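You operate a simulated robot arm through the tools that you are given. There is no shell and no other tool. Be economical: measure what you need, move in short steps, check, and stop when the job is done.

You are at the controls of a simulated two-armed robot. One attempt, no reset.

Task
Hold the white tub on the top of the wooden coil table steady with one hand, lift the red tin out of it with the other and set it down on the top of the wooden coil table. Set down upright: red tin.
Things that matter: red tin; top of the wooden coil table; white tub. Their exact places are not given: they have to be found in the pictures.

Only the result counts: the job must be done as asked and must still hold three seconds after the hand-in. Knocking over, shifting, dropping, spilling or breaking anything else fails it.

Robot
Two 7-joint arms with two-finger parallel grippers on one trunk, on a base that drives. Base frame: it is fixed to the floor where the robot stands at the start and does not move with it; the origin is under the middle of the robot, x ahead of it, y to its left, z up; the surface under the hand at the start is at about z = 86. Units: cm, rad, N and s.
The left shoulder is at the start at [9.4, 17.4, 112.5], the right one opposite. With the tool pointing down near the work surface each hand reaches from about 32 to 74 cm from the robot's upright axis, wherever it stands, measured 20 degrees to its own side. Places, roughly: top of the wooden coil table [50, 30, 90]. Payload 3.6 kg a hand.
The TCP of each hand is the grasp point between the finger pads, 3 cm short of the fingertips. In the tool frame z runs along the fingers and y along their closing line. Largest opening 11 cm; finger width 2, thickness 1; the body of the gripper, 4.8 by 11.2 cm, starts 5.5 cm behind the TCP.
Orientation is that of the tool frame in the base frame, as [roll, pitch, yaw] about the fixed x, y, z axes, in that order (R = Rz(yaw) Ry(pitch) Rx(roll)). With the fingers straight down and closing along the base's y, the tool's x points along the base's -x, its y along +y and its z along -z.

Tools
- The arms move only by the tool servo_tool. It takes "left_series", "right_series" or both (then of equal length, played together; a hand with none holds still); each is a list that holds one entry, the list of rows, each a list of 7 numbers: the turn, a rotation vector about the base's x, y, z in rad, then the shift along the base's x, y, z in mm, then the opening in per cent of the stroke, from 0 (shut) to 100 (fully open). In form: [[[wx, wy, wz, tx, ty, tz, jaw], ...]]. A call has 1 to 8 rows; each row shifts and turns the commanded pose from where the row before left it. Each row takes 0.2 s and may step no farther than 5 cm and 0.15 rad from the row before; otherwise, or with a gripper value out of range, the whole call is refused. A pose out of reach is approached as far as the arm can. The call stops where the force on the tool passes 40 N (or 10 N more than at its start, if that is more) or the arm is blocked; 0.2 s more then pass. Each finger travels about 15.3 cm/s and halts on what it meets, pressing with about 28 N; the grip force reading is that of the motor and also rises with nothing between the fingers. The clock runs only during rows and for 0.2 s after the last one: add rows that do not move to give the fingers time. The reply holds the time, the measured pose of the TCP, the force on the tool along the base axes, the opening and the grip force, in the units named above and with some noise, with the torque about the TCP (base axes, N m) and any sound that the robot's microphone picked up, and new pictures: "show" is both (left out), scene, wrist or none (wrist: the cameras of the hands that moved).
- Cameras (640 x 400 px; columns grow to the right, rows downward): "scene" is now at [18.98, 0.08, 128.88]; the picture's right is [0.01, -1.00, 0.00], its down [-0.66, -0.01, -0.75] and it looks along [0.75, 0.01, -0.66] (base axes); focal length 214 px, centre (320, 200). "left" rides on the left gripper at [7.2, -1.7, -10.3] in its tool frame; the picture's right is [0.23, 0.97, 0.00], its down [-0.76, 0.18, -0.62] and it looks along [-0.61, 0.14, 0.78] (tool axes); focal length 222 px, centre (320, 200). "right" rides on the right gripper at [7.2, 1.7, -10.3] in its tool frame; the picture's right is [-0.23, 0.97, 0.00], its down [-0.76, -0.18, -0.62] and it looks along [-0.61, -0.14, 0.78] (tool axes); focal length 222 px, centre (320, 200).
- slide_trunk(by): slides the trunk up (or, below 0, down) by that many cm; the arms and the scene camera ride with it, the base frame stays. It gives what a move gives, with no picture.
- roll_base(legs): drives the robot by 1 to 6 legs, each [ahead, left, turn to the left] in cm, cm and rad, along the robot's own axes; the way and the turn of a leg run together, so that a leg with both is an arc; at most 150 cm and 3.142 rad a leg. The arms and the cameras ride along, it lands a little off, and it stops where it bumps. It gives what a move gives, and a new picture of the scene camera.
- aim_head(pan, tilt): turns the head with the scene camera to pan (to the left, within 1.501 rad either way) and tilt (down, from -0.506 to 1.204), counted from straight ahead of the robot. It gives what a move gives, and a new picture of the scene camera.
- locate(camera, pixels): for up to 12 pixels [column, row] of the newest picture of that camera ("zoom" is the newest enlarged one), the place [x, y, z] in the base frame of the surface seen there, good to about 0.2 cm. No time passes.
- zoom(camera, box): a new picture of the part [left, top, right, bottom] of that camera's present view, enlarged. No time passes.
- job_done(): hands the job in; it is judged then, once.

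Keep the steps short. Do not move on a guess: measure, check each grasp and each placing, and mend mistakes. In all there are 80 turns and 260 pictures (those below and enlarged ones count). Leave the grippers open and the arms clear of the work at the hand-in unless told otherwise, and finish with a single line.

The tools are called as a command line: name --argument value ..., lists and objects as JSON in quotes. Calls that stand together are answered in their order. servo_tool: Moves the arms, as the interface text tells. Its arguments: {"type":"object","properties":{"left_series":{"type":"array"},"right_series":{"type":"array"},"show":{"type":"string","enum":["both","scene","wrist","none"]}},"required":[]} The other tools are called the same way: slide_trunk (by) slides the trunk up or down; roll_base (legs) drives the base; aim_head (pan, tilt) turns the head that bears the scene camera; locate (camera, pixels) gives the place of the surface under pixels of a picture; zoom (camera, box) takes an enlarged picture of a part of a camera's view; job_done () hands the job in.

At the start:

```text
clock: 0.0
left_tool_pos: [52.89, 20.32, 116.02]
left_orientation: [-3.141, 0.001, 3.142]
left_contact_force: [0.4, -0.9, -0.2]
left_wrist_torque: [0.02, 0.01, 0.03]
left_finger_gap: 11.0
left_grasp_force: 0.0
right_tool_pos: [37.93, -16.21, 116.46]
right_orientation: [-3.141, -0.002, 3.14]
right_contact_force: [-0.1, 0.0, 0.1]
right_wrist_torque: [0.01, 0.02, -0.05]
right_finger_gap: 10.98
right_grasp_force: 0.0
trunk travel left (down, up): [-24.3, 52.0]
robot x, y, heading: [-0.0, -0.12, 0.002]
head pan, tilt: [0.009, 0.721]
```

scene: 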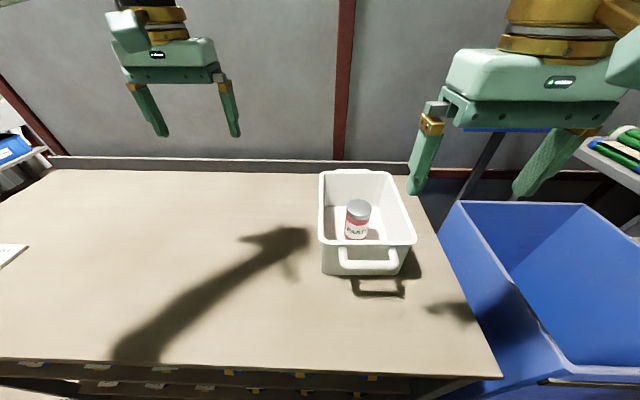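
right: 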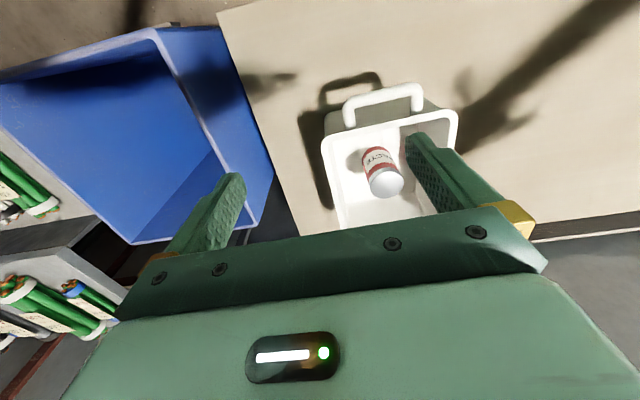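
left: 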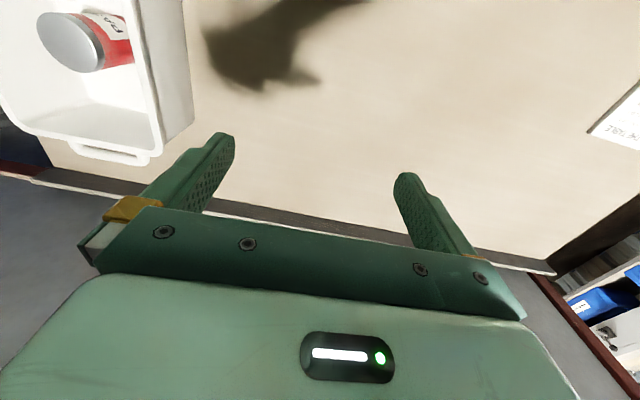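

The white tub sits near the table's right edge, with the red tin inside at about (357,220). I'll measure the rim, handle, tin and table first.

zoom --camera "scene" --box '[290, 150, 450, 310]'

locate --camera "scene" --pixels '[[358, 207], [357, 233], [322, 173], [390, 173], [415, 240], [321, 242], [340, 262], [395, 262], [368, 264], [335, 170], [300, 250], [250, 220]]'

```text
2.50 times, centred on (370, 230) of scene
```

zoom: 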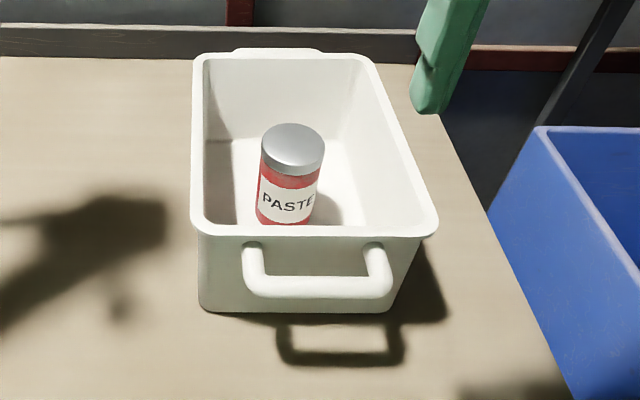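

```text
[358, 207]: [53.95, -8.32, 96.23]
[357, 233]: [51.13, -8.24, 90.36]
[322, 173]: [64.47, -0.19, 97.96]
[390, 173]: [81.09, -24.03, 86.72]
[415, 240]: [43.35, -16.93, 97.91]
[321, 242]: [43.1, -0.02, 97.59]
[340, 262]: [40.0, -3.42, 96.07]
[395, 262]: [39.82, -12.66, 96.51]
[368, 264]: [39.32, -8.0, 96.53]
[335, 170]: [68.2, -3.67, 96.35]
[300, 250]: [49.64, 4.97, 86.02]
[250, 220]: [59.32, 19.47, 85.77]
```

The tub spans about x 43–65 and y −17–0, with its rim at z 98. The tin is near (53.9,−8.3). I'll measure the left wall thickness, the table edge and the tin more precisely.

locate --camera "zoom" --pixels '[[192, 190], [197, 190], [202, 190], [208, 190], [214, 190], [225, 190], [260, 180], [323, 160], [292, 150], [340, 215], [205, 300], [195, 130]]'

locate --camera "scene" --pixels '[[420, 215], [440, 260], [480, 340], [300, 370], [250, 350], [319, 220], [100, 250], [250, 260]]'

zoom --camera "right" --box '[300, 70, 480, 230]'

```text
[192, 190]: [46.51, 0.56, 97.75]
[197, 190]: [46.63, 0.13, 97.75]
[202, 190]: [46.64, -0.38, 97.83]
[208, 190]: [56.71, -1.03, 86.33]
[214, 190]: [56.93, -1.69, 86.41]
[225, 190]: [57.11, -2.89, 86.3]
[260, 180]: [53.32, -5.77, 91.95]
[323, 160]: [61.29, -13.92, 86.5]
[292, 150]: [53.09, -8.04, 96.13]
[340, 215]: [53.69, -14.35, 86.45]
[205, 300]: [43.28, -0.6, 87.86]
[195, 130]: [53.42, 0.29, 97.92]
```

```text
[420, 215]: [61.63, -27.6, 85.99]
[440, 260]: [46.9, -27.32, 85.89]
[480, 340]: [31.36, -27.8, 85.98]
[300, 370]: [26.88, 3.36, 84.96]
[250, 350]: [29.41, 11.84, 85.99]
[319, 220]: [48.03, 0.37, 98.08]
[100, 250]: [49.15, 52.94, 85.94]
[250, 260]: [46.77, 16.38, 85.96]
```

```text
2.50 times, centred on (390, 150) of right
```

zoom: 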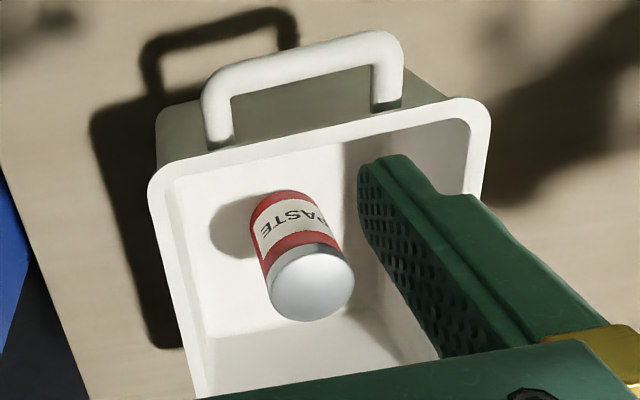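

The left rim is centred on y≈0 and about 1.1 cm thick, with z 98 at its top. The left hand goes above it, tilted slightly so its body stays to the left. The right hand starts turning 90° so it closes along x and leaves room.

servo_tool --left_series '[[[-0.1, 0, 0, -9, -34, -16, 60], [-0.1, 0, 0, -9, -34, -16, 60], [0, 0, 0, -9, -34, -16, 60], [0, 0, 0, -9, -34, -16, 60], [0, 0, 0, -9, -34, -16, 60], [0, 0, 0, -9, -32, -16, 60], [0, 0, 0, 0, 0, 0, 60], [0, 0, 0, 0, 0, 0, 60]]]' --right_series '[[[0, 0, 0.143, 0, 0, 0, 100], [0, 0, 0.143, 0, 0, 0, 100], [0, 0, 0.143, 0, 0, 0, 100], [0, 0, 0.143, 0, 0, 0, 100], [0, 0, 0.143, 0, 0, 0, 100], [0, 0, 0.143, 0, 0, 0, 100], [0, 0, 0.143, 0, 0, 0, 100], [0, 0, 0.143, 0, 0, 0, 100]]]'

```text
clock: 1.8
left_tool_pos: [47.69, 0.22, 106.52]
left_orientation: [-2.941, -0.001, -3.142]
left_contact_force: [-0.4, 0.5, 0.3]
left_wrist_torque: [0.0, 0.02, -0.02]
left_finger_gap: 6.58
left_grasp_force: 0.1
right_tool_pos: [35.9, -15.78, 114.98]
right_orientation: [3.102, 0.029, -2.595]
right_contact_force: [0.5, -0.3, 0.0]
right_wrist_torque: [0.0, 0.0, -0.03]
right_finger_gap: 11.0
right_grasp_force: 0.1
right hand out of reach, approached as far as the arm can: row 4, 5, 6, 7, 8
trunk travel left (down, up): [-24.3, 52.0]
robot x, y, heading: [-0.11, -0.1, -0.0]
head pan, tilt: [0.009, 0.721]
```

scene: 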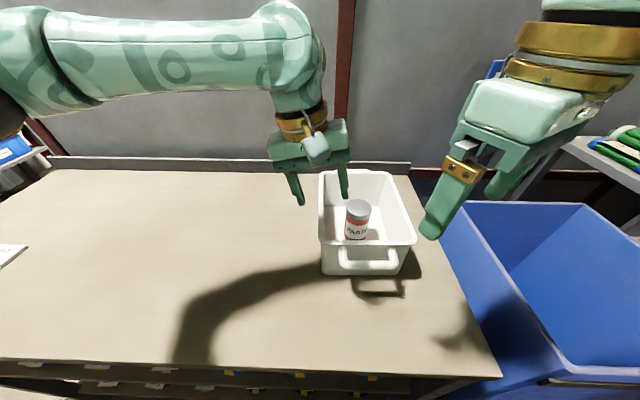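
right: 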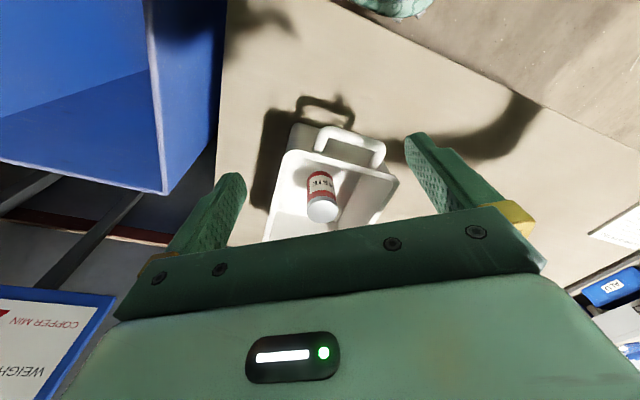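
left: 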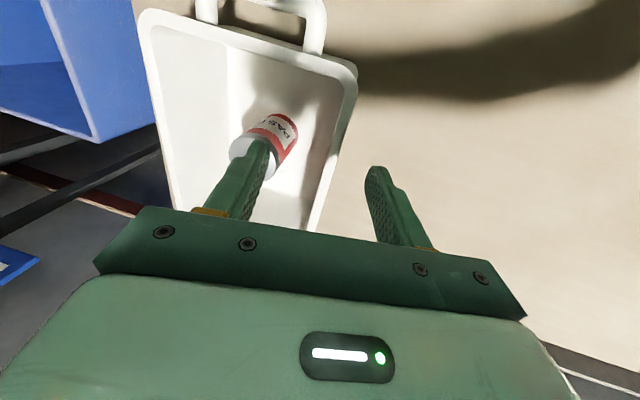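

The left hand is in place above the rim. The right hand's turn was limited this close to the body, so I'll move it forward and see how far the turn gets there. The left hand goes straight down onto the wall as a separate step.

servo_tool --right_series '[[[0, 0, 0, 30, -5, 0, 100], [0, 0, 0, 30, -5, 0, 100], [0, 0, 0, 30, -5, 0, 100], [0, 0, 0, 30, -5, 0, 100], [0, 0, 0, 30, -5, 0, 100], [0, 0, 0, 20, 0, 0, 100], [0, 0, 0, 0, 0, 0, 100]]]' --show "none"

zoom --camera "left" --box '[120, 0, 460, 230]'

```text
clock: 3.4
left_tool_pos: [47.63, 0.14, 106.58]
left_orientation: [-2.942, 0.002, -3.14]
left_contact_force: [0.3, 0.4, 0.2]
left_wrist_torque: [0.0, -0.02, 0.02]
left_finger_gap: 6.59
left_grasp_force: 0.0
right_tool_pos: [35.78, -15.7, 115.09]
right_orientation: [3.101, 0.028, -2.597]
right_contact_force: [0.2, 0.3, 0.2]
right_wrist_torque: [-0.02, 0.02, -0.01]
right_finger_gap: 11.0
right_grasp_force: 0.0
right hand out of reach, approached as far as the arm can: row 1, 2, 3, 4, 5, 6
trunk travel left (down, up): [-24.3, 52.0]
robot x, y, heading: [-0.13, -0.21, 0.004]
head pan, tilt: [0.009, 0.721]
```

```text
1.74 times, centred on (290, 115) of left
```

zoom: 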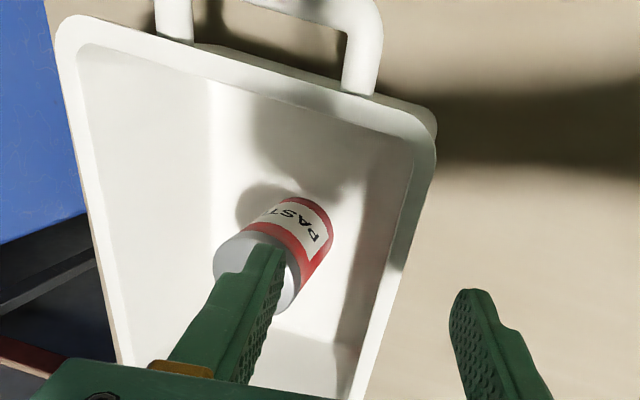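

The right wrist is at its limit, so I'll swap roles. The right hand will hold the right wall (y≈−17), and the left will take the tin and carry it to the open left side. I'll measure the right rim and unwind the right wrist.

locate --camera "zoom" --pixels '[[60, 60], [66, 100], [72, 100], [80, 150], [86, 150], [92, 200], [98, 200], [82, 100], [140, 150]]'

servo_tool --right_series '[[[0, 0, -0.143, 0, 0, 0, 100], [0, 0, -0.143, 0, 0, 0, 100], [0, 0, -0.143, 0, 0, 0, 100], [0, 0, -0.143, 0, 0, 0, 100], [0, 0, 0, 0, 0, 0, 100]]]' --show "none"

```text
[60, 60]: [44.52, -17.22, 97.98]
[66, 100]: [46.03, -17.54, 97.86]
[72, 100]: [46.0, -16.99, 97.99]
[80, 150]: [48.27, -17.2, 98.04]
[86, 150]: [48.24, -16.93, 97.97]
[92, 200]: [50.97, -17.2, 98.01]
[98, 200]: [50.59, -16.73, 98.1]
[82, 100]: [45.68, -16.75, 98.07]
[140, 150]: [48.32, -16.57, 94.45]
```

```text
clock: 4.6
left_tool_pos: [47.68, 0.2, 106.51]
left_orientation: [-2.94, -0.001, 3.141]
left_contact_force: [0.2, 0.0, -0.1]
left_wrist_torque: [0.04, 0.02, -0.01]
left_finger_gap: 6.59
left_grasp_force: 0.1
right_tool_pos: [35.78, -15.88, 115.01]
right_orientation: [3.101, 0.029, 3.116]
right_contact_force: [0.2, -0.2, -0.6]
right_wrist_torque: [0.03, 0.0, 0.04]
right_finger_gap: 11.02
right_grasp_force: 0.0
trunk travel left (down, up): [-24.3, 52.0]
robot x, y, heading: [0.36, 0.11, -0.002]
head pan, tilt: [0.009, 0.721]
```

The right rim spans y −17.6 to −16.5. Now I'll move the right hand above it, tilted outward by 0.3 rad. The left hand straightens and turns slightly, staying clear and higher.

servo_tool --right_series '[[[0.13, 0.014, 0.012, 22, -2, -18, 60], [0.13, 0.015, 0.013, 22, -2, -18, 60], [0, 0, 0, 22, -2, -18, 60], [0, 0, 0, 22, -2, -18, 60], [0, 0, 0, 20, -4, -18, 60], [0, 0, 0, 0, 0, 0, 60]]]' --left_series '[[[0, 0, 0, 15, 0, 20, 90], [0.1, 0, 0, 16, 0, 20, 90], [0.1, 0, 0, 16, 0, 20, 90], [0, 0, -0.1, 16, 0, 0, 90], [0, 0, -0.1, 0, 0, 0, 90], [0, 0, 0, 0, 0, 0, 90]]]'

```text
clock: 6.0
left_tool_pos: [53.83, 0.17, 112.55]
left_orientation: [-3.141, 0.0, 2.942]
left_contact_force: [0.1, -0.9, -0.1]
left_wrist_torque: [0.01, 0.01, -0.01]
left_finger_gap: 9.87
left_grasp_force: 0.1
right_tool_pos: [46.84, -17.25, 106.14]
right_orientation: [2.841, -0.004, 3.137]
right_contact_force: [0.3, 0.3, -0.3]
right_wrist_torque: [0.0, 0.02, 0.03]
right_finger_gap: 6.57
right_grasp_force: 0.1
trunk travel left (down, up): [-24.3, 52.0]
robot x, y, heading: [0.03, 0.23, -0.002]
head pan, tilt: [0.009, 0.721]
```

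scene: 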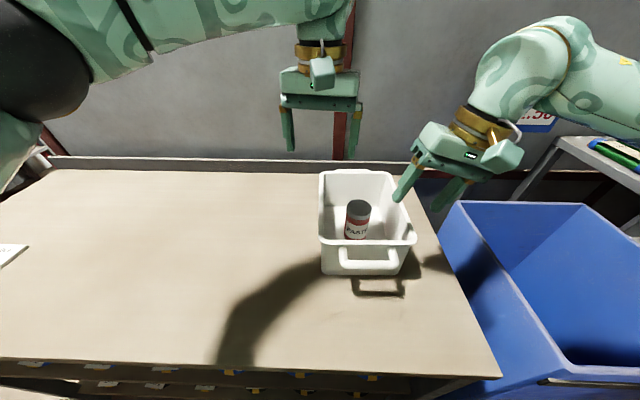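
right: 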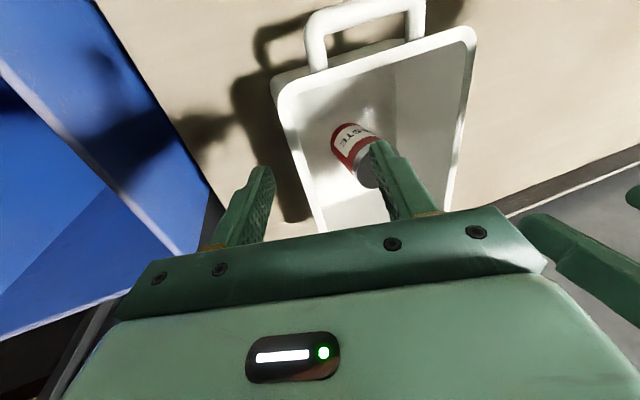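
left: 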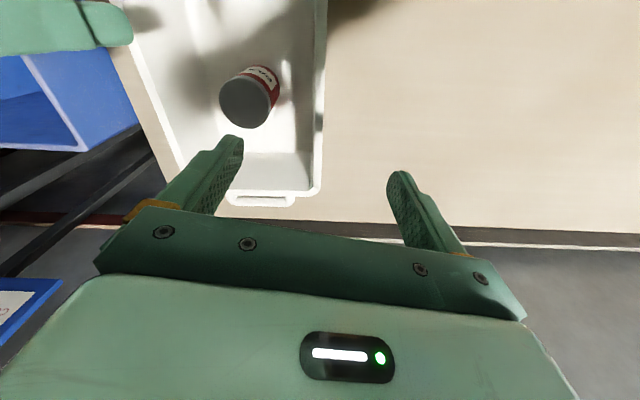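

The right hand is straddling the rim, with the tin clear of it. I'll lower it about 9.7 cm to z≈96.3.

servo_tool --right_series '[[[0, 0, 0, 0, 1, -24, 60], [0, 0, 0, 0, 1, -24, 60], [0, 0, 0, 0, 0, -20, 60], [0, 0, 0, 0, 0, -16, 60], [0, 0, 0, 0, 0, -13, 60], [0, 0, 0, 0, 0, 0, 60]]]' --show "both"

```text
clock: 7.4
left_tool_pos: [53.75, 0.25, 112.47]
left_orientation: [-3.141, 0.0, 2.943]
left_contact_force: [-0.2, -0.3, 0.8]
left_wrist_torque: [0.02, -0.02, -0.02]
left_finger_gap: 9.9
left_grasp_force: 0.1
right_tool_pos: [46.46, -16.93, 96.58]
right_orientation: [2.842, -0.004, 3.14]
right_contact_force: [-0.7, 0.7, 0.1]
right_wrist_torque: [0.01, 0.01, -0.02]
right_finger_gap: 6.6
right_grasp_force: 0.0
trunk travel left (down, up): [-24.3, 52.0]
robot x, y, heading: [-0.06, 0.26, -0.001]
head pan, tilt: [0.009, 0.721]
```

scene: 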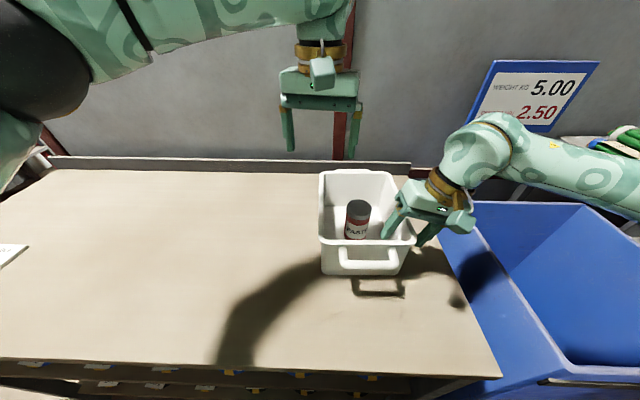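
right: 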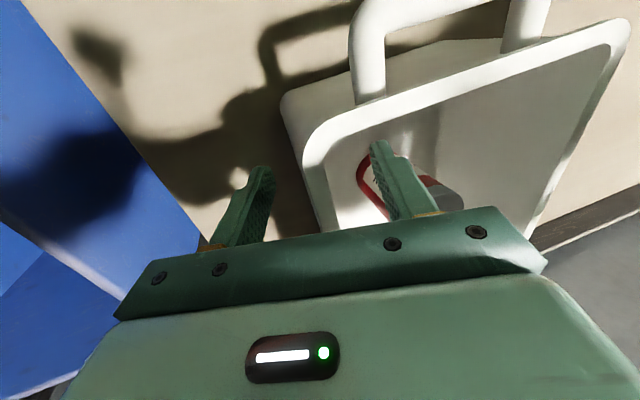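

The fingers straddle the wall cleanly with no contact force. I'll close to a narrow gap first, then check the centring.

servo_tool --right_series '[[[0, 0, 0, 0, 0, 0, 40], [0, 0, 0, 0, 0, 0, 22], [0, 0, 0, 0, 0, 0, 22]]]' --show "wrist"

zoom --camera "right" --box '[200, 100, 480, 275]'

```text
clock: 8.2
left_tool_pos: [53.74, 0.23, 112.52]
left_orientation: [3.141, -0.001, 2.941]
left_contact_force: [0.6, 0.5, 0.0]
left_wrist_torque: [0.01, 0.03, 0.0]
left_finger_gap: 9.87
left_grasp_force: 0.0
right_tool_pos: [46.58, -16.94, 96.67]
right_orientation: [2.842, -0.004, 3.139]
right_contact_force: [0.0, -0.1, 0.6]
right_wrist_torque: [-0.02, 0.01, 0.01]
right_finger_gap: 2.41
right_grasp_force: 0.1
trunk travel left (down, up): [-24.3, 52.0]
robot x, y, heading: [-0.13, -0.01, -0.004]
head pan, tilt: [0.009, 0.721]
```

right: 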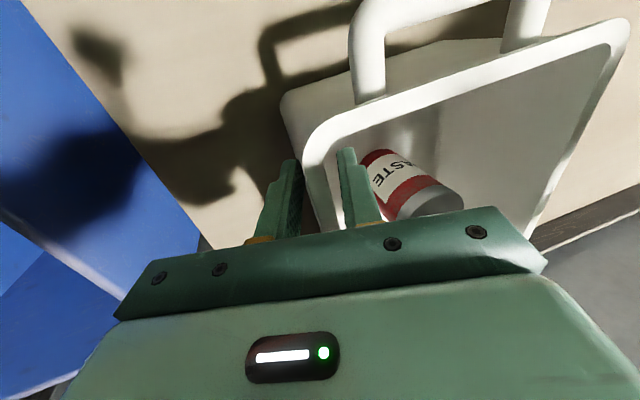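

```text
2.29 times, centred on (340, 188) of right
```

zoom: 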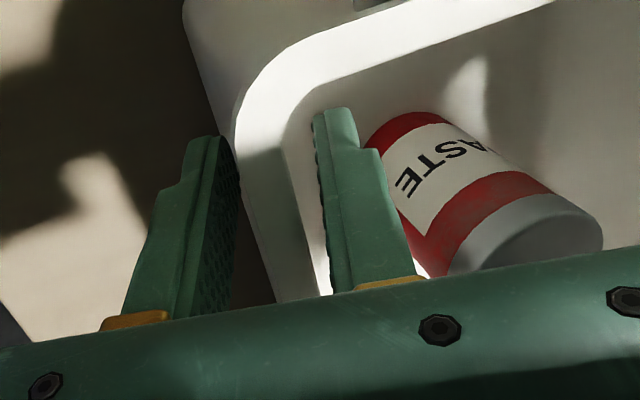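

It's well centred with no contact. I'll close slowly onto the wall.

servo_tool --right_series '[[[0, 0, 0, 0, 0, 0, 16], [0, 0, 0, 0, 0, 0, 12], [0, 0, 0, 0, 0, 0, 8], [0, 0, 0, 0, 0, 0, 4], [0, 0, 0, 0, 0, 0, 0], [0, 0, 0, 0, 0, 0, 0]]]' --show "both"

locate --camera "scene" --pixels '[[358, 207], [357, 233], [322, 173], [321, 242], [368, 264], [319, 220]]'

```text
clock: 9.6
left_tool_pos: [53.85, 0.23, 112.52]
left_orientation: [3.141, -0.001, 2.944]
left_contact_force: [-0.4, -0.5, 0.4]
left_wrist_torque: [-0.04, 0.0, 0.01]
left_finger_gap: 9.91
left_grasp_force: 0.2
right_tool_pos: [46.53, -16.94, 96.53]
right_orientation: [2.841, -0.007, 3.138]
right_contact_force: [-0.5, -2.4, 0.6]
right_wrist_torque: [-0.55, 0.83, 0.05]
right_finger_gap: 0.41
right_grasp_force: 28.1
trunk travel left (down, up): [-24.3, 52.0]
robot x, y, heading: [-0.21, -0.05, -0.0]
head pan, tilt: [0.009, 0.721]
```

scene: 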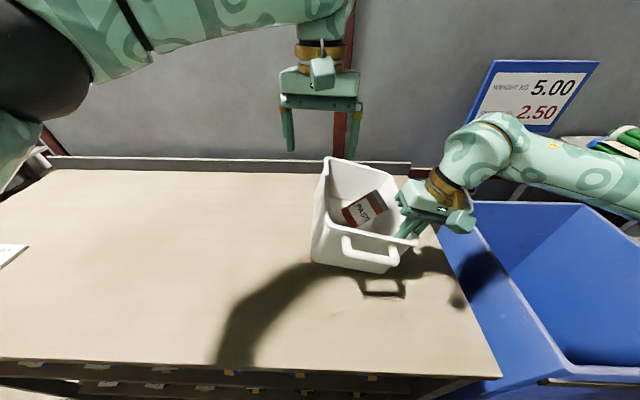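
right: 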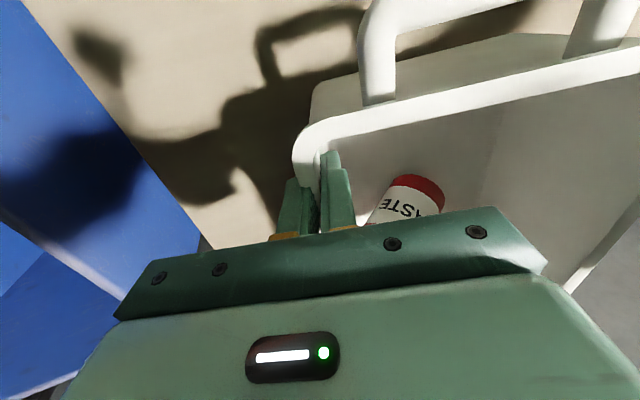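

```text
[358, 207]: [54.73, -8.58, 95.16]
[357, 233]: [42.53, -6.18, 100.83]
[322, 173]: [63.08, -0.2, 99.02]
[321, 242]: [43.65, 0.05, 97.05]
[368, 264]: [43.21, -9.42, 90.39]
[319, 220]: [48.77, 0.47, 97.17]
```

Closing made the wall align with the tilted pads. That tipped the tub on one side, and the tin inside fell over. I'll look closely before mending it.

zoom --camera "scene" --box '[290, 140, 450, 290]'

locate --camera "scene" --pixels '[[324, 164], [318, 200], [313, 255], [385, 272], [330, 222], [398, 244], [330, 160], [345, 213], [383, 195], [365, 208], [350, 224], [375, 212]]'

```text
2.67 times, centred on (370, 215) of scene
```

zoom: 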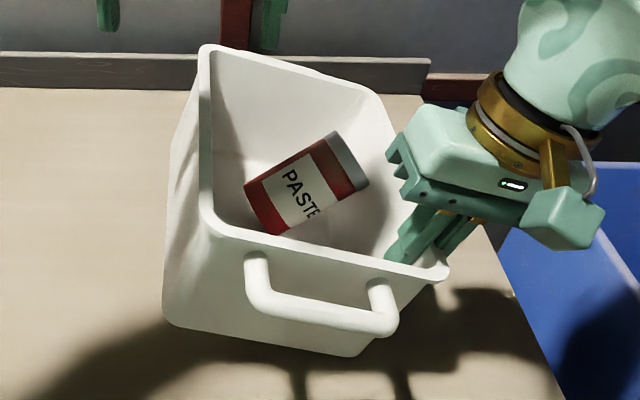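

```text
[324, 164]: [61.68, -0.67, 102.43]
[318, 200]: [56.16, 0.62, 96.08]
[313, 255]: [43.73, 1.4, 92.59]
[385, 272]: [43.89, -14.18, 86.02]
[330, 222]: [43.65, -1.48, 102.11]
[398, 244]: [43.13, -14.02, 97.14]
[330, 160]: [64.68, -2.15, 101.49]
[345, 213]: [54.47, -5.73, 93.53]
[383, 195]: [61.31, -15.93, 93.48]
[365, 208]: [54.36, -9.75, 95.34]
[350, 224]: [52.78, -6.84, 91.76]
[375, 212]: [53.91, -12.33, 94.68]
```

The tub is tilted about 0.28 rad, with its left side raised. The firm grip lets me level it by rotating the right hand back slowly about its TCP, lifting ~4 mm so it doesn't press into the table.

servo_tool --right_series '[[[-0.035, 0, 0, 0, 0, 0.5, 0], [-0.035, 0, 0, 0, 0, 0.5, 0], [-0.035, 0, 0, 0, 0, 0.5, 0], [-0.035, 0, 0, 0, 0, 0.5, 0], [-0.035, 0, 0, 0, 0, 0.5, 0], [-0.035, 0, 0, 0, 0, 0.5, 0], [-0.035, 0, 0, 0, 0, 0.5, 0], [0, 0, 0, 0, 0, 0, 0]]]' --show "both"

zoom --camera "scene" --box '[290, 140, 450, 290]'

```text
clock: 11.4
left_tool_pos: [53.65, 0.34, 112.55]
left_orientation: [-3.141, 0.002, 2.941]
left_contact_force: [0.4, -0.7, -0.6]
left_wrist_torque: [0.0, 0.0, 0.03]
left_finger_gap: 9.89
left_grasp_force: 0.0
right_tool_pos: [46.38, -16.67, 96.95]
right_orientation: [3.089, 0.0, 3.139]
right_contact_force: [0.0, 6.1, 15.2]
right_wrist_torque: [0.29, -0.72, 0.37]
right_finger_gap: 0.41
right_grasp_force: 28.0
trunk travel left (down, up): [-24.3, 52.0]
robot x, y, heading: [-0.41, -0.1, 0.001]
head pan, tilt: [0.009, 0.721]
```

scene: 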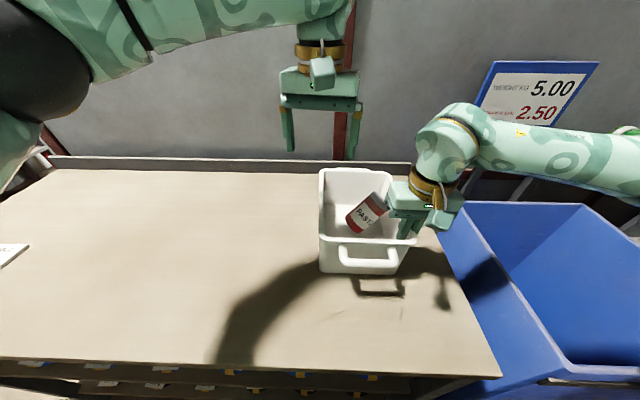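
right: 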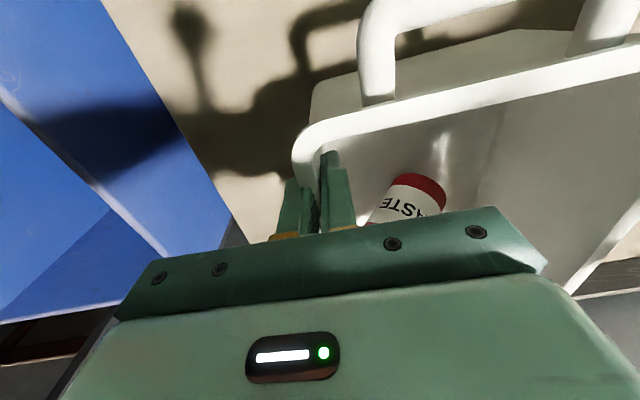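

```text
2.67 times, centred on (370, 215) of scene
```

zoom: 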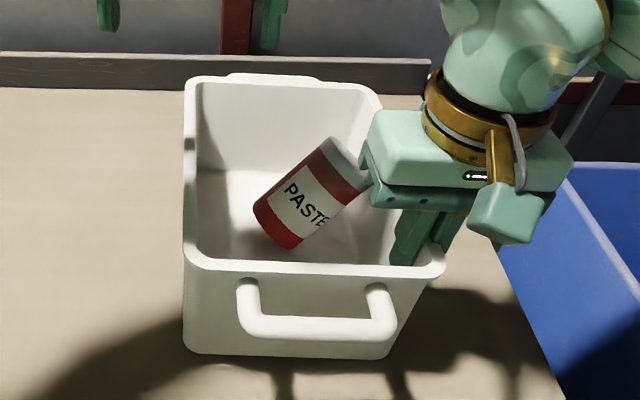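

The tub looks level and back in place. The tin leans toward −y, against the right wall or gripper. I'll measure both.

locate --camera "zoom" --pixels '[[256, 210], [290, 248], [285, 190], [300, 212], [325, 180], [318, 150], [345, 155], [352, 200], [335, 185], [188, 180], [190, 270], [400, 270]]'

zoom --camera "left" --box '[60, 0, 360, 200]'

```text
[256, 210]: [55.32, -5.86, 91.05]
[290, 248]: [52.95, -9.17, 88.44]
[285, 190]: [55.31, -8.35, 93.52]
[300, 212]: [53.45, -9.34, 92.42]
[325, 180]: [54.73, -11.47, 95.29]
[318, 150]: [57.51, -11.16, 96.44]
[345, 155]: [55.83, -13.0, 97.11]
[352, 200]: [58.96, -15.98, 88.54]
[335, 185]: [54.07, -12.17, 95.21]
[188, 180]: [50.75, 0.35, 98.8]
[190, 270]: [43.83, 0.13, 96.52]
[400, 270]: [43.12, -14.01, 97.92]
```

```text
2.00 times, centred on (210, 100) of left
```

zoom: 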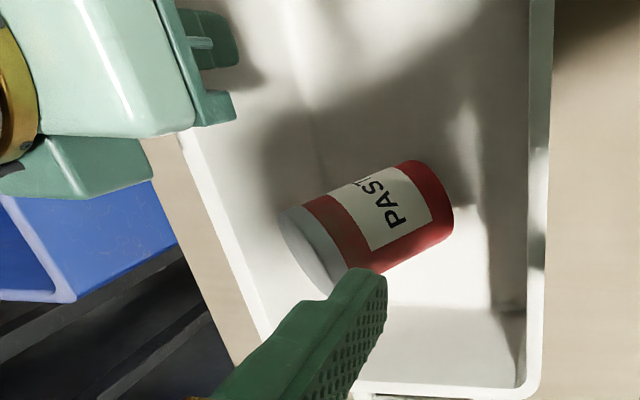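

The tub is level at z≈98. The tin leans about 45° on the right wall. I'll pin down its axis from the left hand's view so I can grip across its sides.

locate --camera "zoom" --pixels '[[286, 215], [303, 206], [345, 186], [408, 164], [450, 205], [425, 240], [385, 265], [350, 245], [320, 245], [395, 210], [305, 245], [325, 285]]'

```text
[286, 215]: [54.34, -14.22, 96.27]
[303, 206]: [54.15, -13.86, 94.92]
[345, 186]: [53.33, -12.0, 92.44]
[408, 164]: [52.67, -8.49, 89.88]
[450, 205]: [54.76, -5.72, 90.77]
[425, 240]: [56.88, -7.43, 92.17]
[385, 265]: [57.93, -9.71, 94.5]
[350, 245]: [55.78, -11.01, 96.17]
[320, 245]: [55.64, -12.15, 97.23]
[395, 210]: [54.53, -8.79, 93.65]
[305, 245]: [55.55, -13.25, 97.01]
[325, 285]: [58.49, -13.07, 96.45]
```

The tin's axis runs from about (55.3,−7.5,88.7) at the bottom to (56.1,−13.9,95.1) at the lid. It's 9 cm long and tilts 45° toward −y. I'll grip across its sides, closing nearly along x, so I'll yaw the left hand by −1.17 rad first in its clear spot.

servo_tool --left_series '[[[0, 0, -0.146, 3, 0, 0, 80], [0, 0, -0.146, 3, 0, 0, 80], [0, 0, -0.146, 3, 0, 0, 80], [0, 0, -0.146, 3, 0, 0, 80], [0, 0, -0.146, 3, 0, 0, 80], [0, 0, -0.146, 3, 0, 0, 80], [0, 0, -0.146, 2, 0, 0, 80], [0, 0, -0.146, 0, 0, 0, 80]]]' --show "both"

```text
clock: 13.2
left_tool_pos: [55.71, 0.3, 112.58]
left_orientation: [3.14, 0.002, 1.772]
left_contact_force: [0.3, -0.2, 0.6]
left_wrist_torque: [0.04, -0.03, 0.01]
left_finger_gap: 8.8
left_grasp_force: 0.1
right_tool_pos: [46.43, -16.66, 96.9]
right_orientation: [3.089, -0.003, 3.138]
right_contact_force: [4.2, 4.8, 20.9]
right_wrist_torque: [0.18, -0.32, 0.26]
right_finger_gap: 0.41
right_grasp_force: 27.4
trunk travel left (down, up): [-24.3, 52.0]
robot x, y, heading: [-0.08, 0.11, 0.002]
head pan, tilt: [0.009, 0.721]
```

scene: 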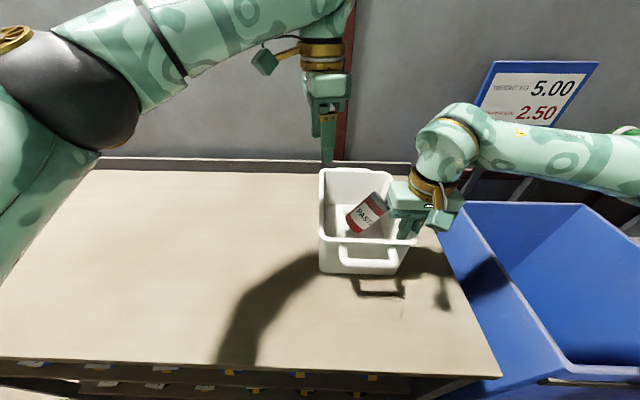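
left: 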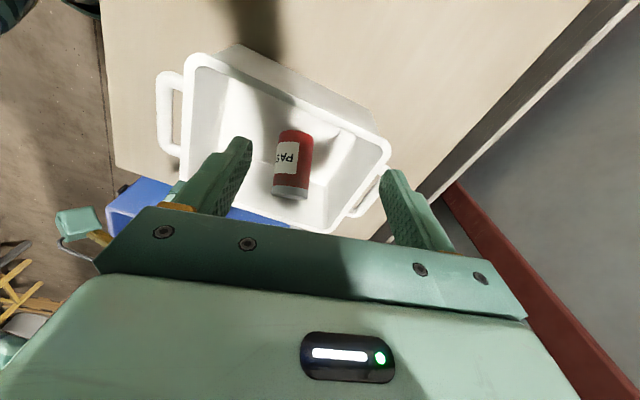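

The yaw is reached. The tin's axis looks aligned with the finger plane in the left view, so I'll check it with points.

zoom --camera "left" --box '[170, 40, 410, 240]'

locate --camera "left" --pixels '[[295, 131], [278, 138], [311, 140], [275, 165], [309, 170], [292, 165], [274, 188], [306, 192], [290, 188], [290, 197], [340, 170]]'

```text
2.00 times, centred on (290, 140) of left
```

zoom: 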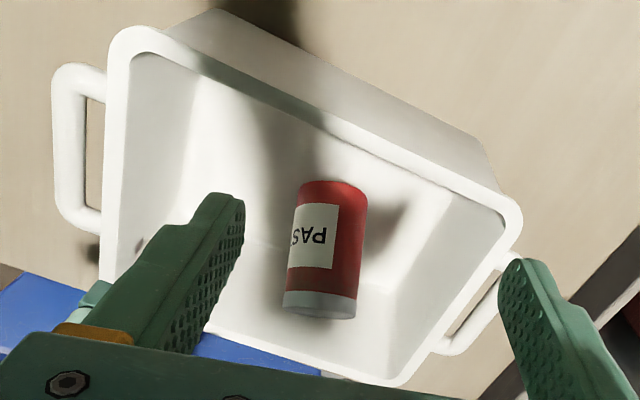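

```text
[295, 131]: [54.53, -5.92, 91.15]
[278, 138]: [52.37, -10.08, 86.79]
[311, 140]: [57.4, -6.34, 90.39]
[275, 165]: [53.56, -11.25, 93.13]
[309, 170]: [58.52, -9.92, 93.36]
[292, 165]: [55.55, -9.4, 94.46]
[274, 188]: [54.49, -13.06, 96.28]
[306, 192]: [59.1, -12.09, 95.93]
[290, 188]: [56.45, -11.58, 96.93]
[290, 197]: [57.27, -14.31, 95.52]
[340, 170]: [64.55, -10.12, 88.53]
```

I'll align the closing line with the tin (+0.1 yaw, −0.15 tilt), then move above it to (56.2,−11.8) and down to z≈102.

servo_tool --left_series '[[[0, 0, 0.1, 2, -40, 0, 80], [-0.143, -0.045, 0, 2, -40, 0, 80], [0, 0, 0, 1, -41, 0, 80], [0, 0, 0, 0, 0, -35, 80], [0, 0, 0, 0, 0, -35, 80], [0, 0, 0, 0, 0, -30, 80], [0, 0, 0, 0, 0, 0, 80]]]' --show "both"

```text
clock: 14.8
left_tool_pos: [56.21, -12.07, 102.44]
left_orientation: [3.141, 0.149, 1.872]
left_contact_force: [-0.4, 0.3, -0.2]
left_wrist_torque: [-0.01, -0.01, -0.02]
left_finger_gap: 8.78
left_grasp_force: 0.0
right_tool_pos: [46.34, -16.83, 96.74]
right_orientation: [3.087, -0.002, 3.136]
right_contact_force: [-5.8, -5.7, 12.2]
right_wrist_torque: [-1.03, 0.73, 0.0]
right_finger_gap: 0.4
right_grasp_force: 28.1
trunk travel left (down, up): [-24.3, 52.0]
robot x, y, heading: [0.21, 0.55, 0.008]
head pan, tilt: [0.009, 0.721]
```

scene: 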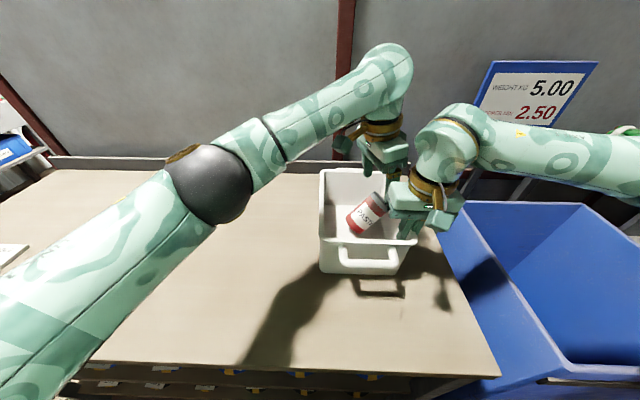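
left: 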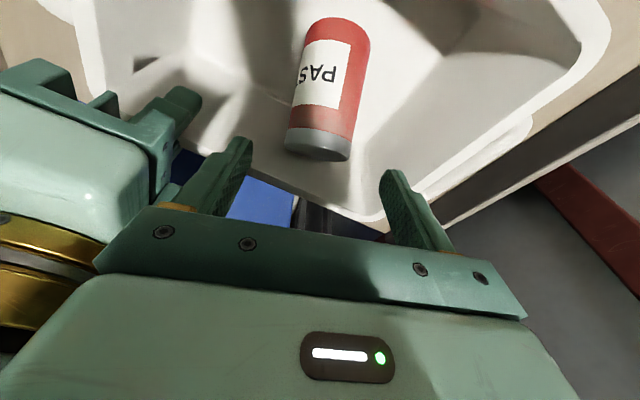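

The left hand is above the tin. I'll check clearance to the right gripper and the tin's position before going down.

locate --camera "left" --pixels '[[195, 95], [155, 180], [100, 205], [60, 120], [325, 55], [320, 140], [287, 130], [352, 135], [316, 152], [340, 20]]'

zoom --camera "scene" --box '[310, 80, 470, 260]'

```text
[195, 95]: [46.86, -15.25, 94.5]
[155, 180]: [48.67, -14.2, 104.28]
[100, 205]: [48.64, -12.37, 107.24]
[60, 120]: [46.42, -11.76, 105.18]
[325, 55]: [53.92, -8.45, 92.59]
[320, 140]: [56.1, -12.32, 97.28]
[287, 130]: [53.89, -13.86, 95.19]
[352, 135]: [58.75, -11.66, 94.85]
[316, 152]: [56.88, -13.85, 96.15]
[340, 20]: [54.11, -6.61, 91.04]
```

```text
2.22 times, centred on (390, 170) of scene
```

zoom: 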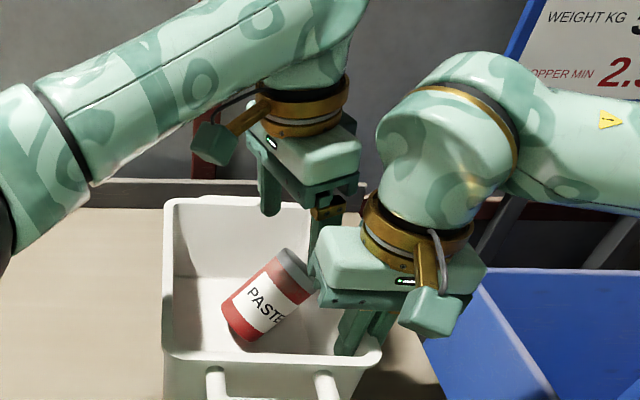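

The clearances are fine: the right body ends at x 48.7, and the tin's lid is centred at x 56.3. I'll lower to z≈93.3.

servo_tool --left_series '[[[0, 0, 0, 0, 1, -25, 80], [0, 0, 0, 0, 1, -25, 80], [0, 0, 0, 0, 1, -20, 80], [0, 0, 0, 0, 0, -12, 80], [0, 0, 0, 0, 0, -9, 80], [0, 0, 0, 0, 0, 0, 80]]]' --show "both"

zoom --camera "left" --box '[140, 0, 480, 230]'

```text
clock: 16.2
left_tool_pos: [56.28, -11.75, 93.53]
left_orientation: [-3.141, 0.15, 1.874]
left_contact_force: [0.6, 0.4, -1.0]
left_wrist_torque: [-0.04, 0.0, 0.03]
left_finger_gap: 8.82
left_grasp_force: 0.0
right_tool_pos: [46.49, -16.78, 96.76]
right_orientation: [3.088, -0.001, 3.14]
right_contact_force: [-3.0, -1.0, 2.0]
right_wrist_torque: [-0.61, -0.8, -0.18]
right_finger_gap: 0.4
right_grasp_force: 27.8
trunk travel left (down, up): [-24.3, 52.0]
robot x, y, heading: [0.28, -0.06, 0.002]
head pan, tilt: [0.009, 0.721]
```

scene: 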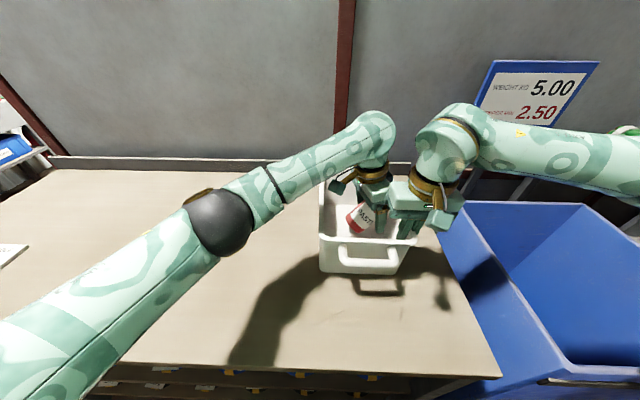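
left: 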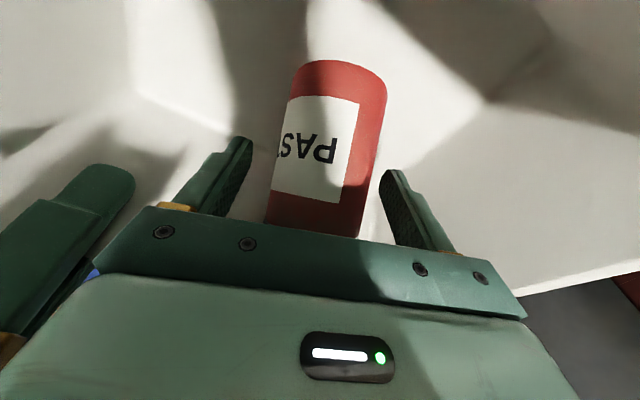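

```text
1.74 times, centred on (310, 115) of left
```

zoom: 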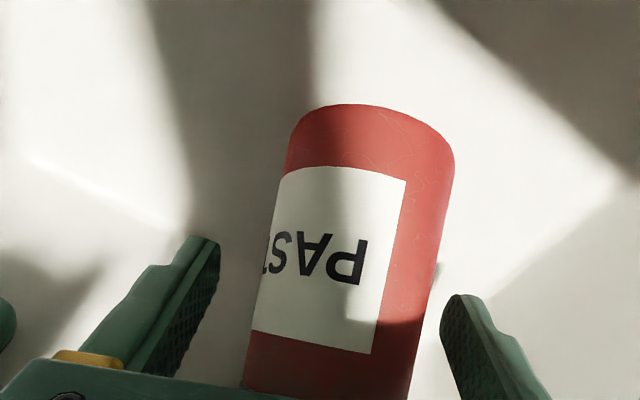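

The tin sits between the pads. I'll close gently.

servo_tool --left_series '[[[0, 0, 0, 0, 0, 0, 65], [0, 0, 0, 0, 0, 0, 57], [0, 0, 0, 0, 0, 0, 50], [0, 0, 0, 0, 0, 0, 44], [0, 0, 0, 0, 0, 0, 38], [0, 0, 0, 0, 0, 0, 35]]]' --show "both"

```text
clock: 17.6
left_tool_pos: [56.37, -11.61, 93.54]
left_orientation: [-3.141, 0.151, 1.875]
left_contact_force: [0.0, 0.4, 1.1]
left_wrist_torque: [0.03, 0.03, -0.03]
left_finger_gap: 5.56
left_grasp_force: 27.4
right_tool_pos: [46.42, -16.72, 96.84]
right_orientation: [3.087, 0.0, 3.14]
right_contact_force: [-2.5, -1.9, 0.6]
right_wrist_torque: [-0.63, -0.53, -0.13]
right_finger_gap: 0.39
right_grasp_force: 28.0
trunk travel left (down, up): [-24.3, 52.0]
robot x, y, heading: [0.2, 0.01, 0.003]
head pan, tilt: [0.009, 0.721]
```

scene: 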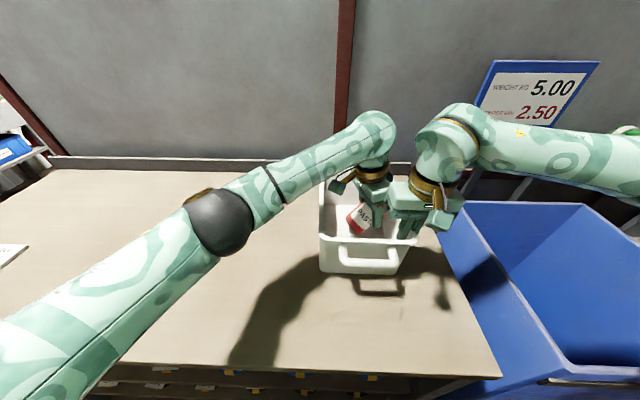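
left: 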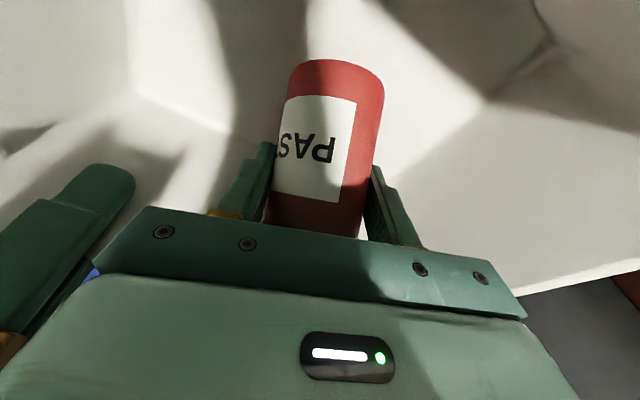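

The tin is gripped: 5.56 cm gap at 27 N. Next I'll lift it straight up with a small drift away from the wall.

servo_tool --left_series '[[[0, 0, 0, 0, 2, 8, 30], [0, 0, 0, 0, 2, 15, 30], [0, 0, 0, 0, 2, 20, 30], [0, 0, 0, 0, 0, 25, 30], [0, 0, 0, 0, 0, 30, 30], [0, 0, 0, 0, 0, 30, 30], [0, 0, 0, 0, 0, 30, 30], [0, 0, 0, 0, 0, 0, 30]]]' --show "both"

```text
clock: 19.4
left_tool_pos: [56.25, -10.99, 109.21]
left_orientation: [3.141, 0.15, 1.873]
left_contact_force: [0.2, 0.5, -2.4]
left_wrist_torque: [-0.03, 0.0, -0.04]
left_finger_gap: 5.55
left_grasp_force: 28.3
right_tool_pos: [46.53, -16.83, 96.82]
right_orientation: [3.087, -0.002, 3.138]
right_contact_force: [-2.5, -1.1, 4.8]
right_wrist_torque: [-0.51, 0.11, -0.05]
right_finger_gap: 0.39
right_grasp_force: 27.8
trunk travel left (down, up): [-24.3, 52.0]
robot x, y, heading: [0.23, -0.02, -0.003]
head pan, tilt: [0.009, 0.721]
```

scene: 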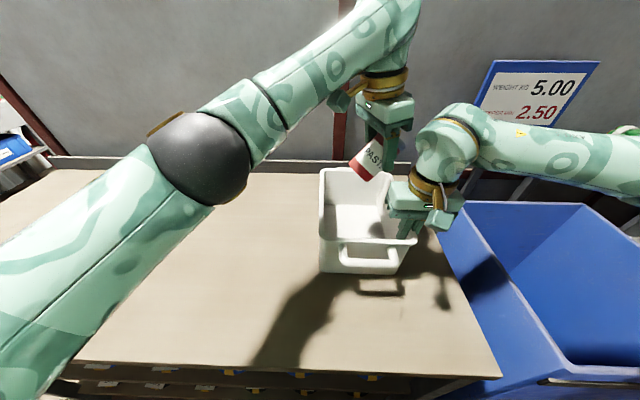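
left: 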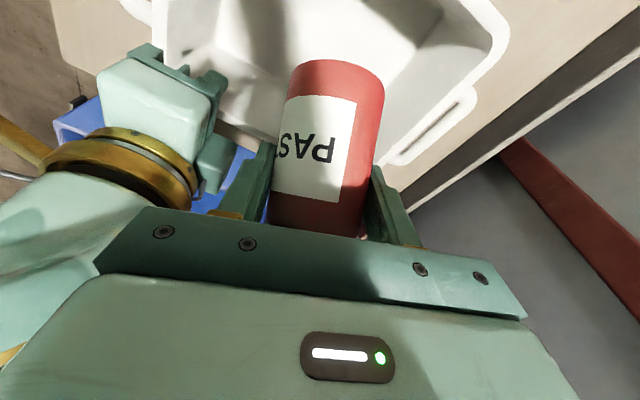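

The tin is out and hanging clear above the rim, and the tub is steady and level. I'll carry it left over open table.

servo_tool --left_series '[[[0, 0, 0, 0, 30, 5, 30], [0, 0, 0, -5, 42, 0, 30], [0, 0, 0, -8, 45, 0, 30], [0, 0, 0, -8, 45, 0, 30], [0, 0, 0, -8, 45, 0, 30], [0, 0, 0, -8, 42, 0, 30], [0, 0, 0, 0, 20, 0, 30], [0, 0, 0, 0, 0, 0, 30]]]' --show "both"

```text
clock: 21.2
left_tool_pos: [52.55, 15.73, 109.69]
left_orientation: [-3.142, 0.151, 1.873]
left_contact_force: [0.1, -0.5, -1.9]
left_wrist_torque: [0.0, 0.04, 0.03]
left_finger_gap: 5.55
left_grasp_force: 28.1
right_tool_pos: [46.56, -16.68, 96.73]
right_orientation: [3.087, -0.002, 3.139]
right_contact_force: [-1.4, -1.4, 4.4]
right_wrist_torque: [-0.53, 0.01, -0.06]
right_finger_gap: 0.41
right_grasp_force: 27.9
trunk travel left (down, up): [-24.3, 52.0]
robot x, y, heading: [0.02, -0.09, 0.0]
head pan, tilt: [0.009, 0.721]
```

scene: 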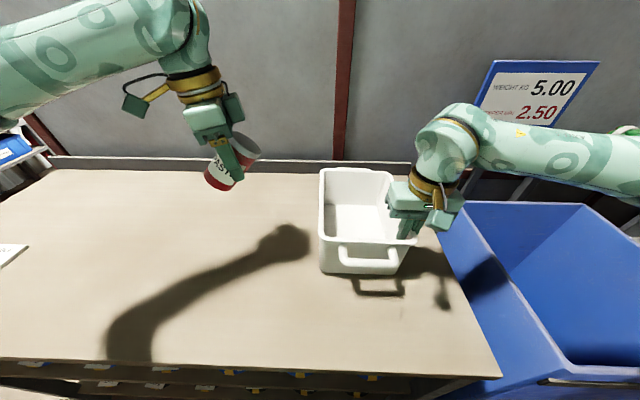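
left: 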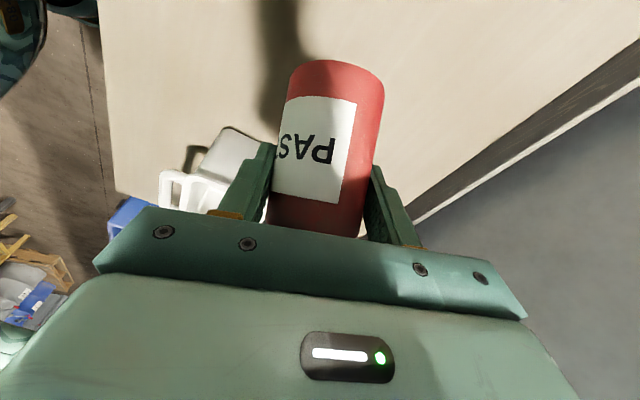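

The tin is over open table. I'll measure its axis now to compute the uprighting turn.

zoom --camera "scene" --box '[180, 80, 290, 210]'

locate --camera "left" --pixels '[[337, 70], [330, 110], [323, 150], [316, 190], [310, 222], [290, 80], [275, 180], [381, 85], [366, 170], [300, 72], [373, 78]]'

```text
3.08 times, centred on (235, 145) of scene
```

zoom: 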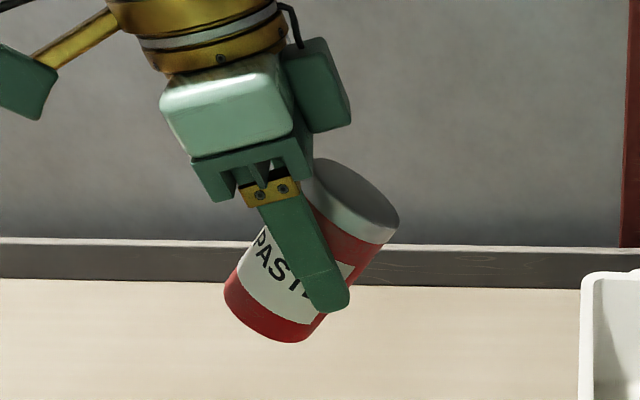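

```text
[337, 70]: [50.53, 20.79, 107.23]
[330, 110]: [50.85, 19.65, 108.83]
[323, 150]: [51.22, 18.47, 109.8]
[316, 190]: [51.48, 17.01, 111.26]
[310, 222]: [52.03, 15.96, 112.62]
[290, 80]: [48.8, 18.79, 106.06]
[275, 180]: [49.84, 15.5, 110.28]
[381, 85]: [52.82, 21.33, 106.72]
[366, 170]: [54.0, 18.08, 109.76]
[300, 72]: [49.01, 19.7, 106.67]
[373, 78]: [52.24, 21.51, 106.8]
```

The tin's axis is (.21,−.655,.725), so I need to turn 0.76 rad about (−.952,−.305,0) to upright it. I'll do this high above the table.

servo_tool --left_series '[[[-0.1206, -0.0386, 0, 0, 0, 0, 30], [-0.1206, -0.0386, 0, 0, 0, 0, 30], [-0.1206, -0.0386, 0, 0, 0, 0, 30], [-0.1206, -0.0386, 0, 0, 0, 0, 30], [-0.1206, -0.0386, 0, 0, 0, 0, 30], [-0.1206, -0.0386, 0, 0, 0, 0, 30], [0, 0, 0, 0, 0, 0, 30]]]' --show "both"

zoom --camera "scene" --box '[160, 70, 300, 220]'

```text
clock: 22.8
left_tool_pos: [52.47, 15.79, 109.77]
left_orientation: [3.132, 0.911, 1.87]
left_contact_force: [0.2, 0.1, -2.6]
left_wrist_torque: [0.02, 0.02, 0.01]
left_finger_gap: 5.56
left_grasp_force: 28.0
right_tool_pos: [46.51, -16.65, 96.83]
right_orientation: [3.087, -0.003, 3.138]
right_contact_force: [-1.6, -1.7, 3.2]
right_wrist_torque: [-0.47, -0.05, -0.04]
right_finger_gap: 0.37
right_grasp_force: 27.9
trunk travel left (down, up): [-24.3, 52.0]
robot x, y, heading: [0.05, 0.09, 0.004]
head pan, tilt: [0.009, 0.721]
```

scene: 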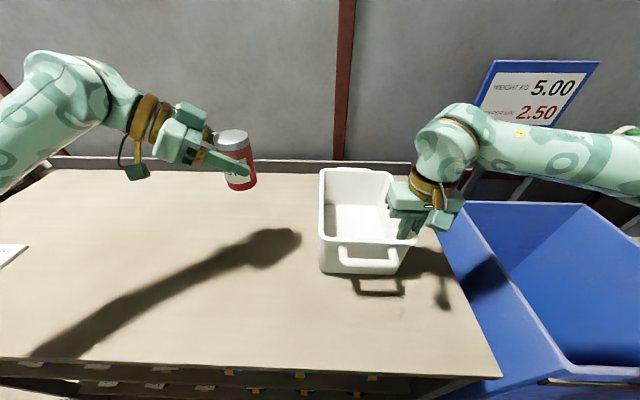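
left: 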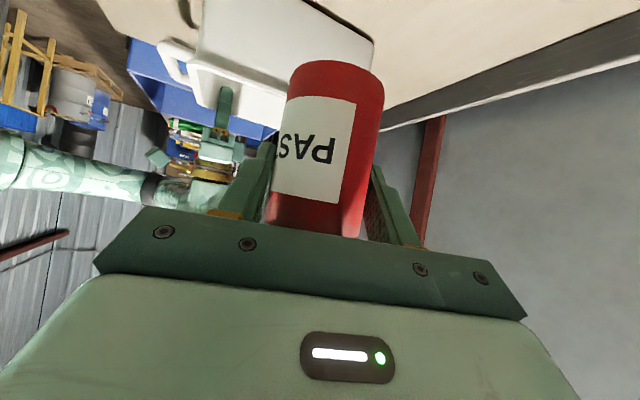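

```text
2.67 times, centred on (230, 145) of scene
```

zoom: 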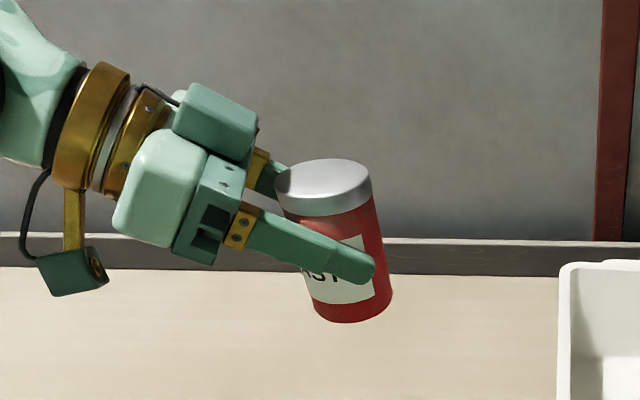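

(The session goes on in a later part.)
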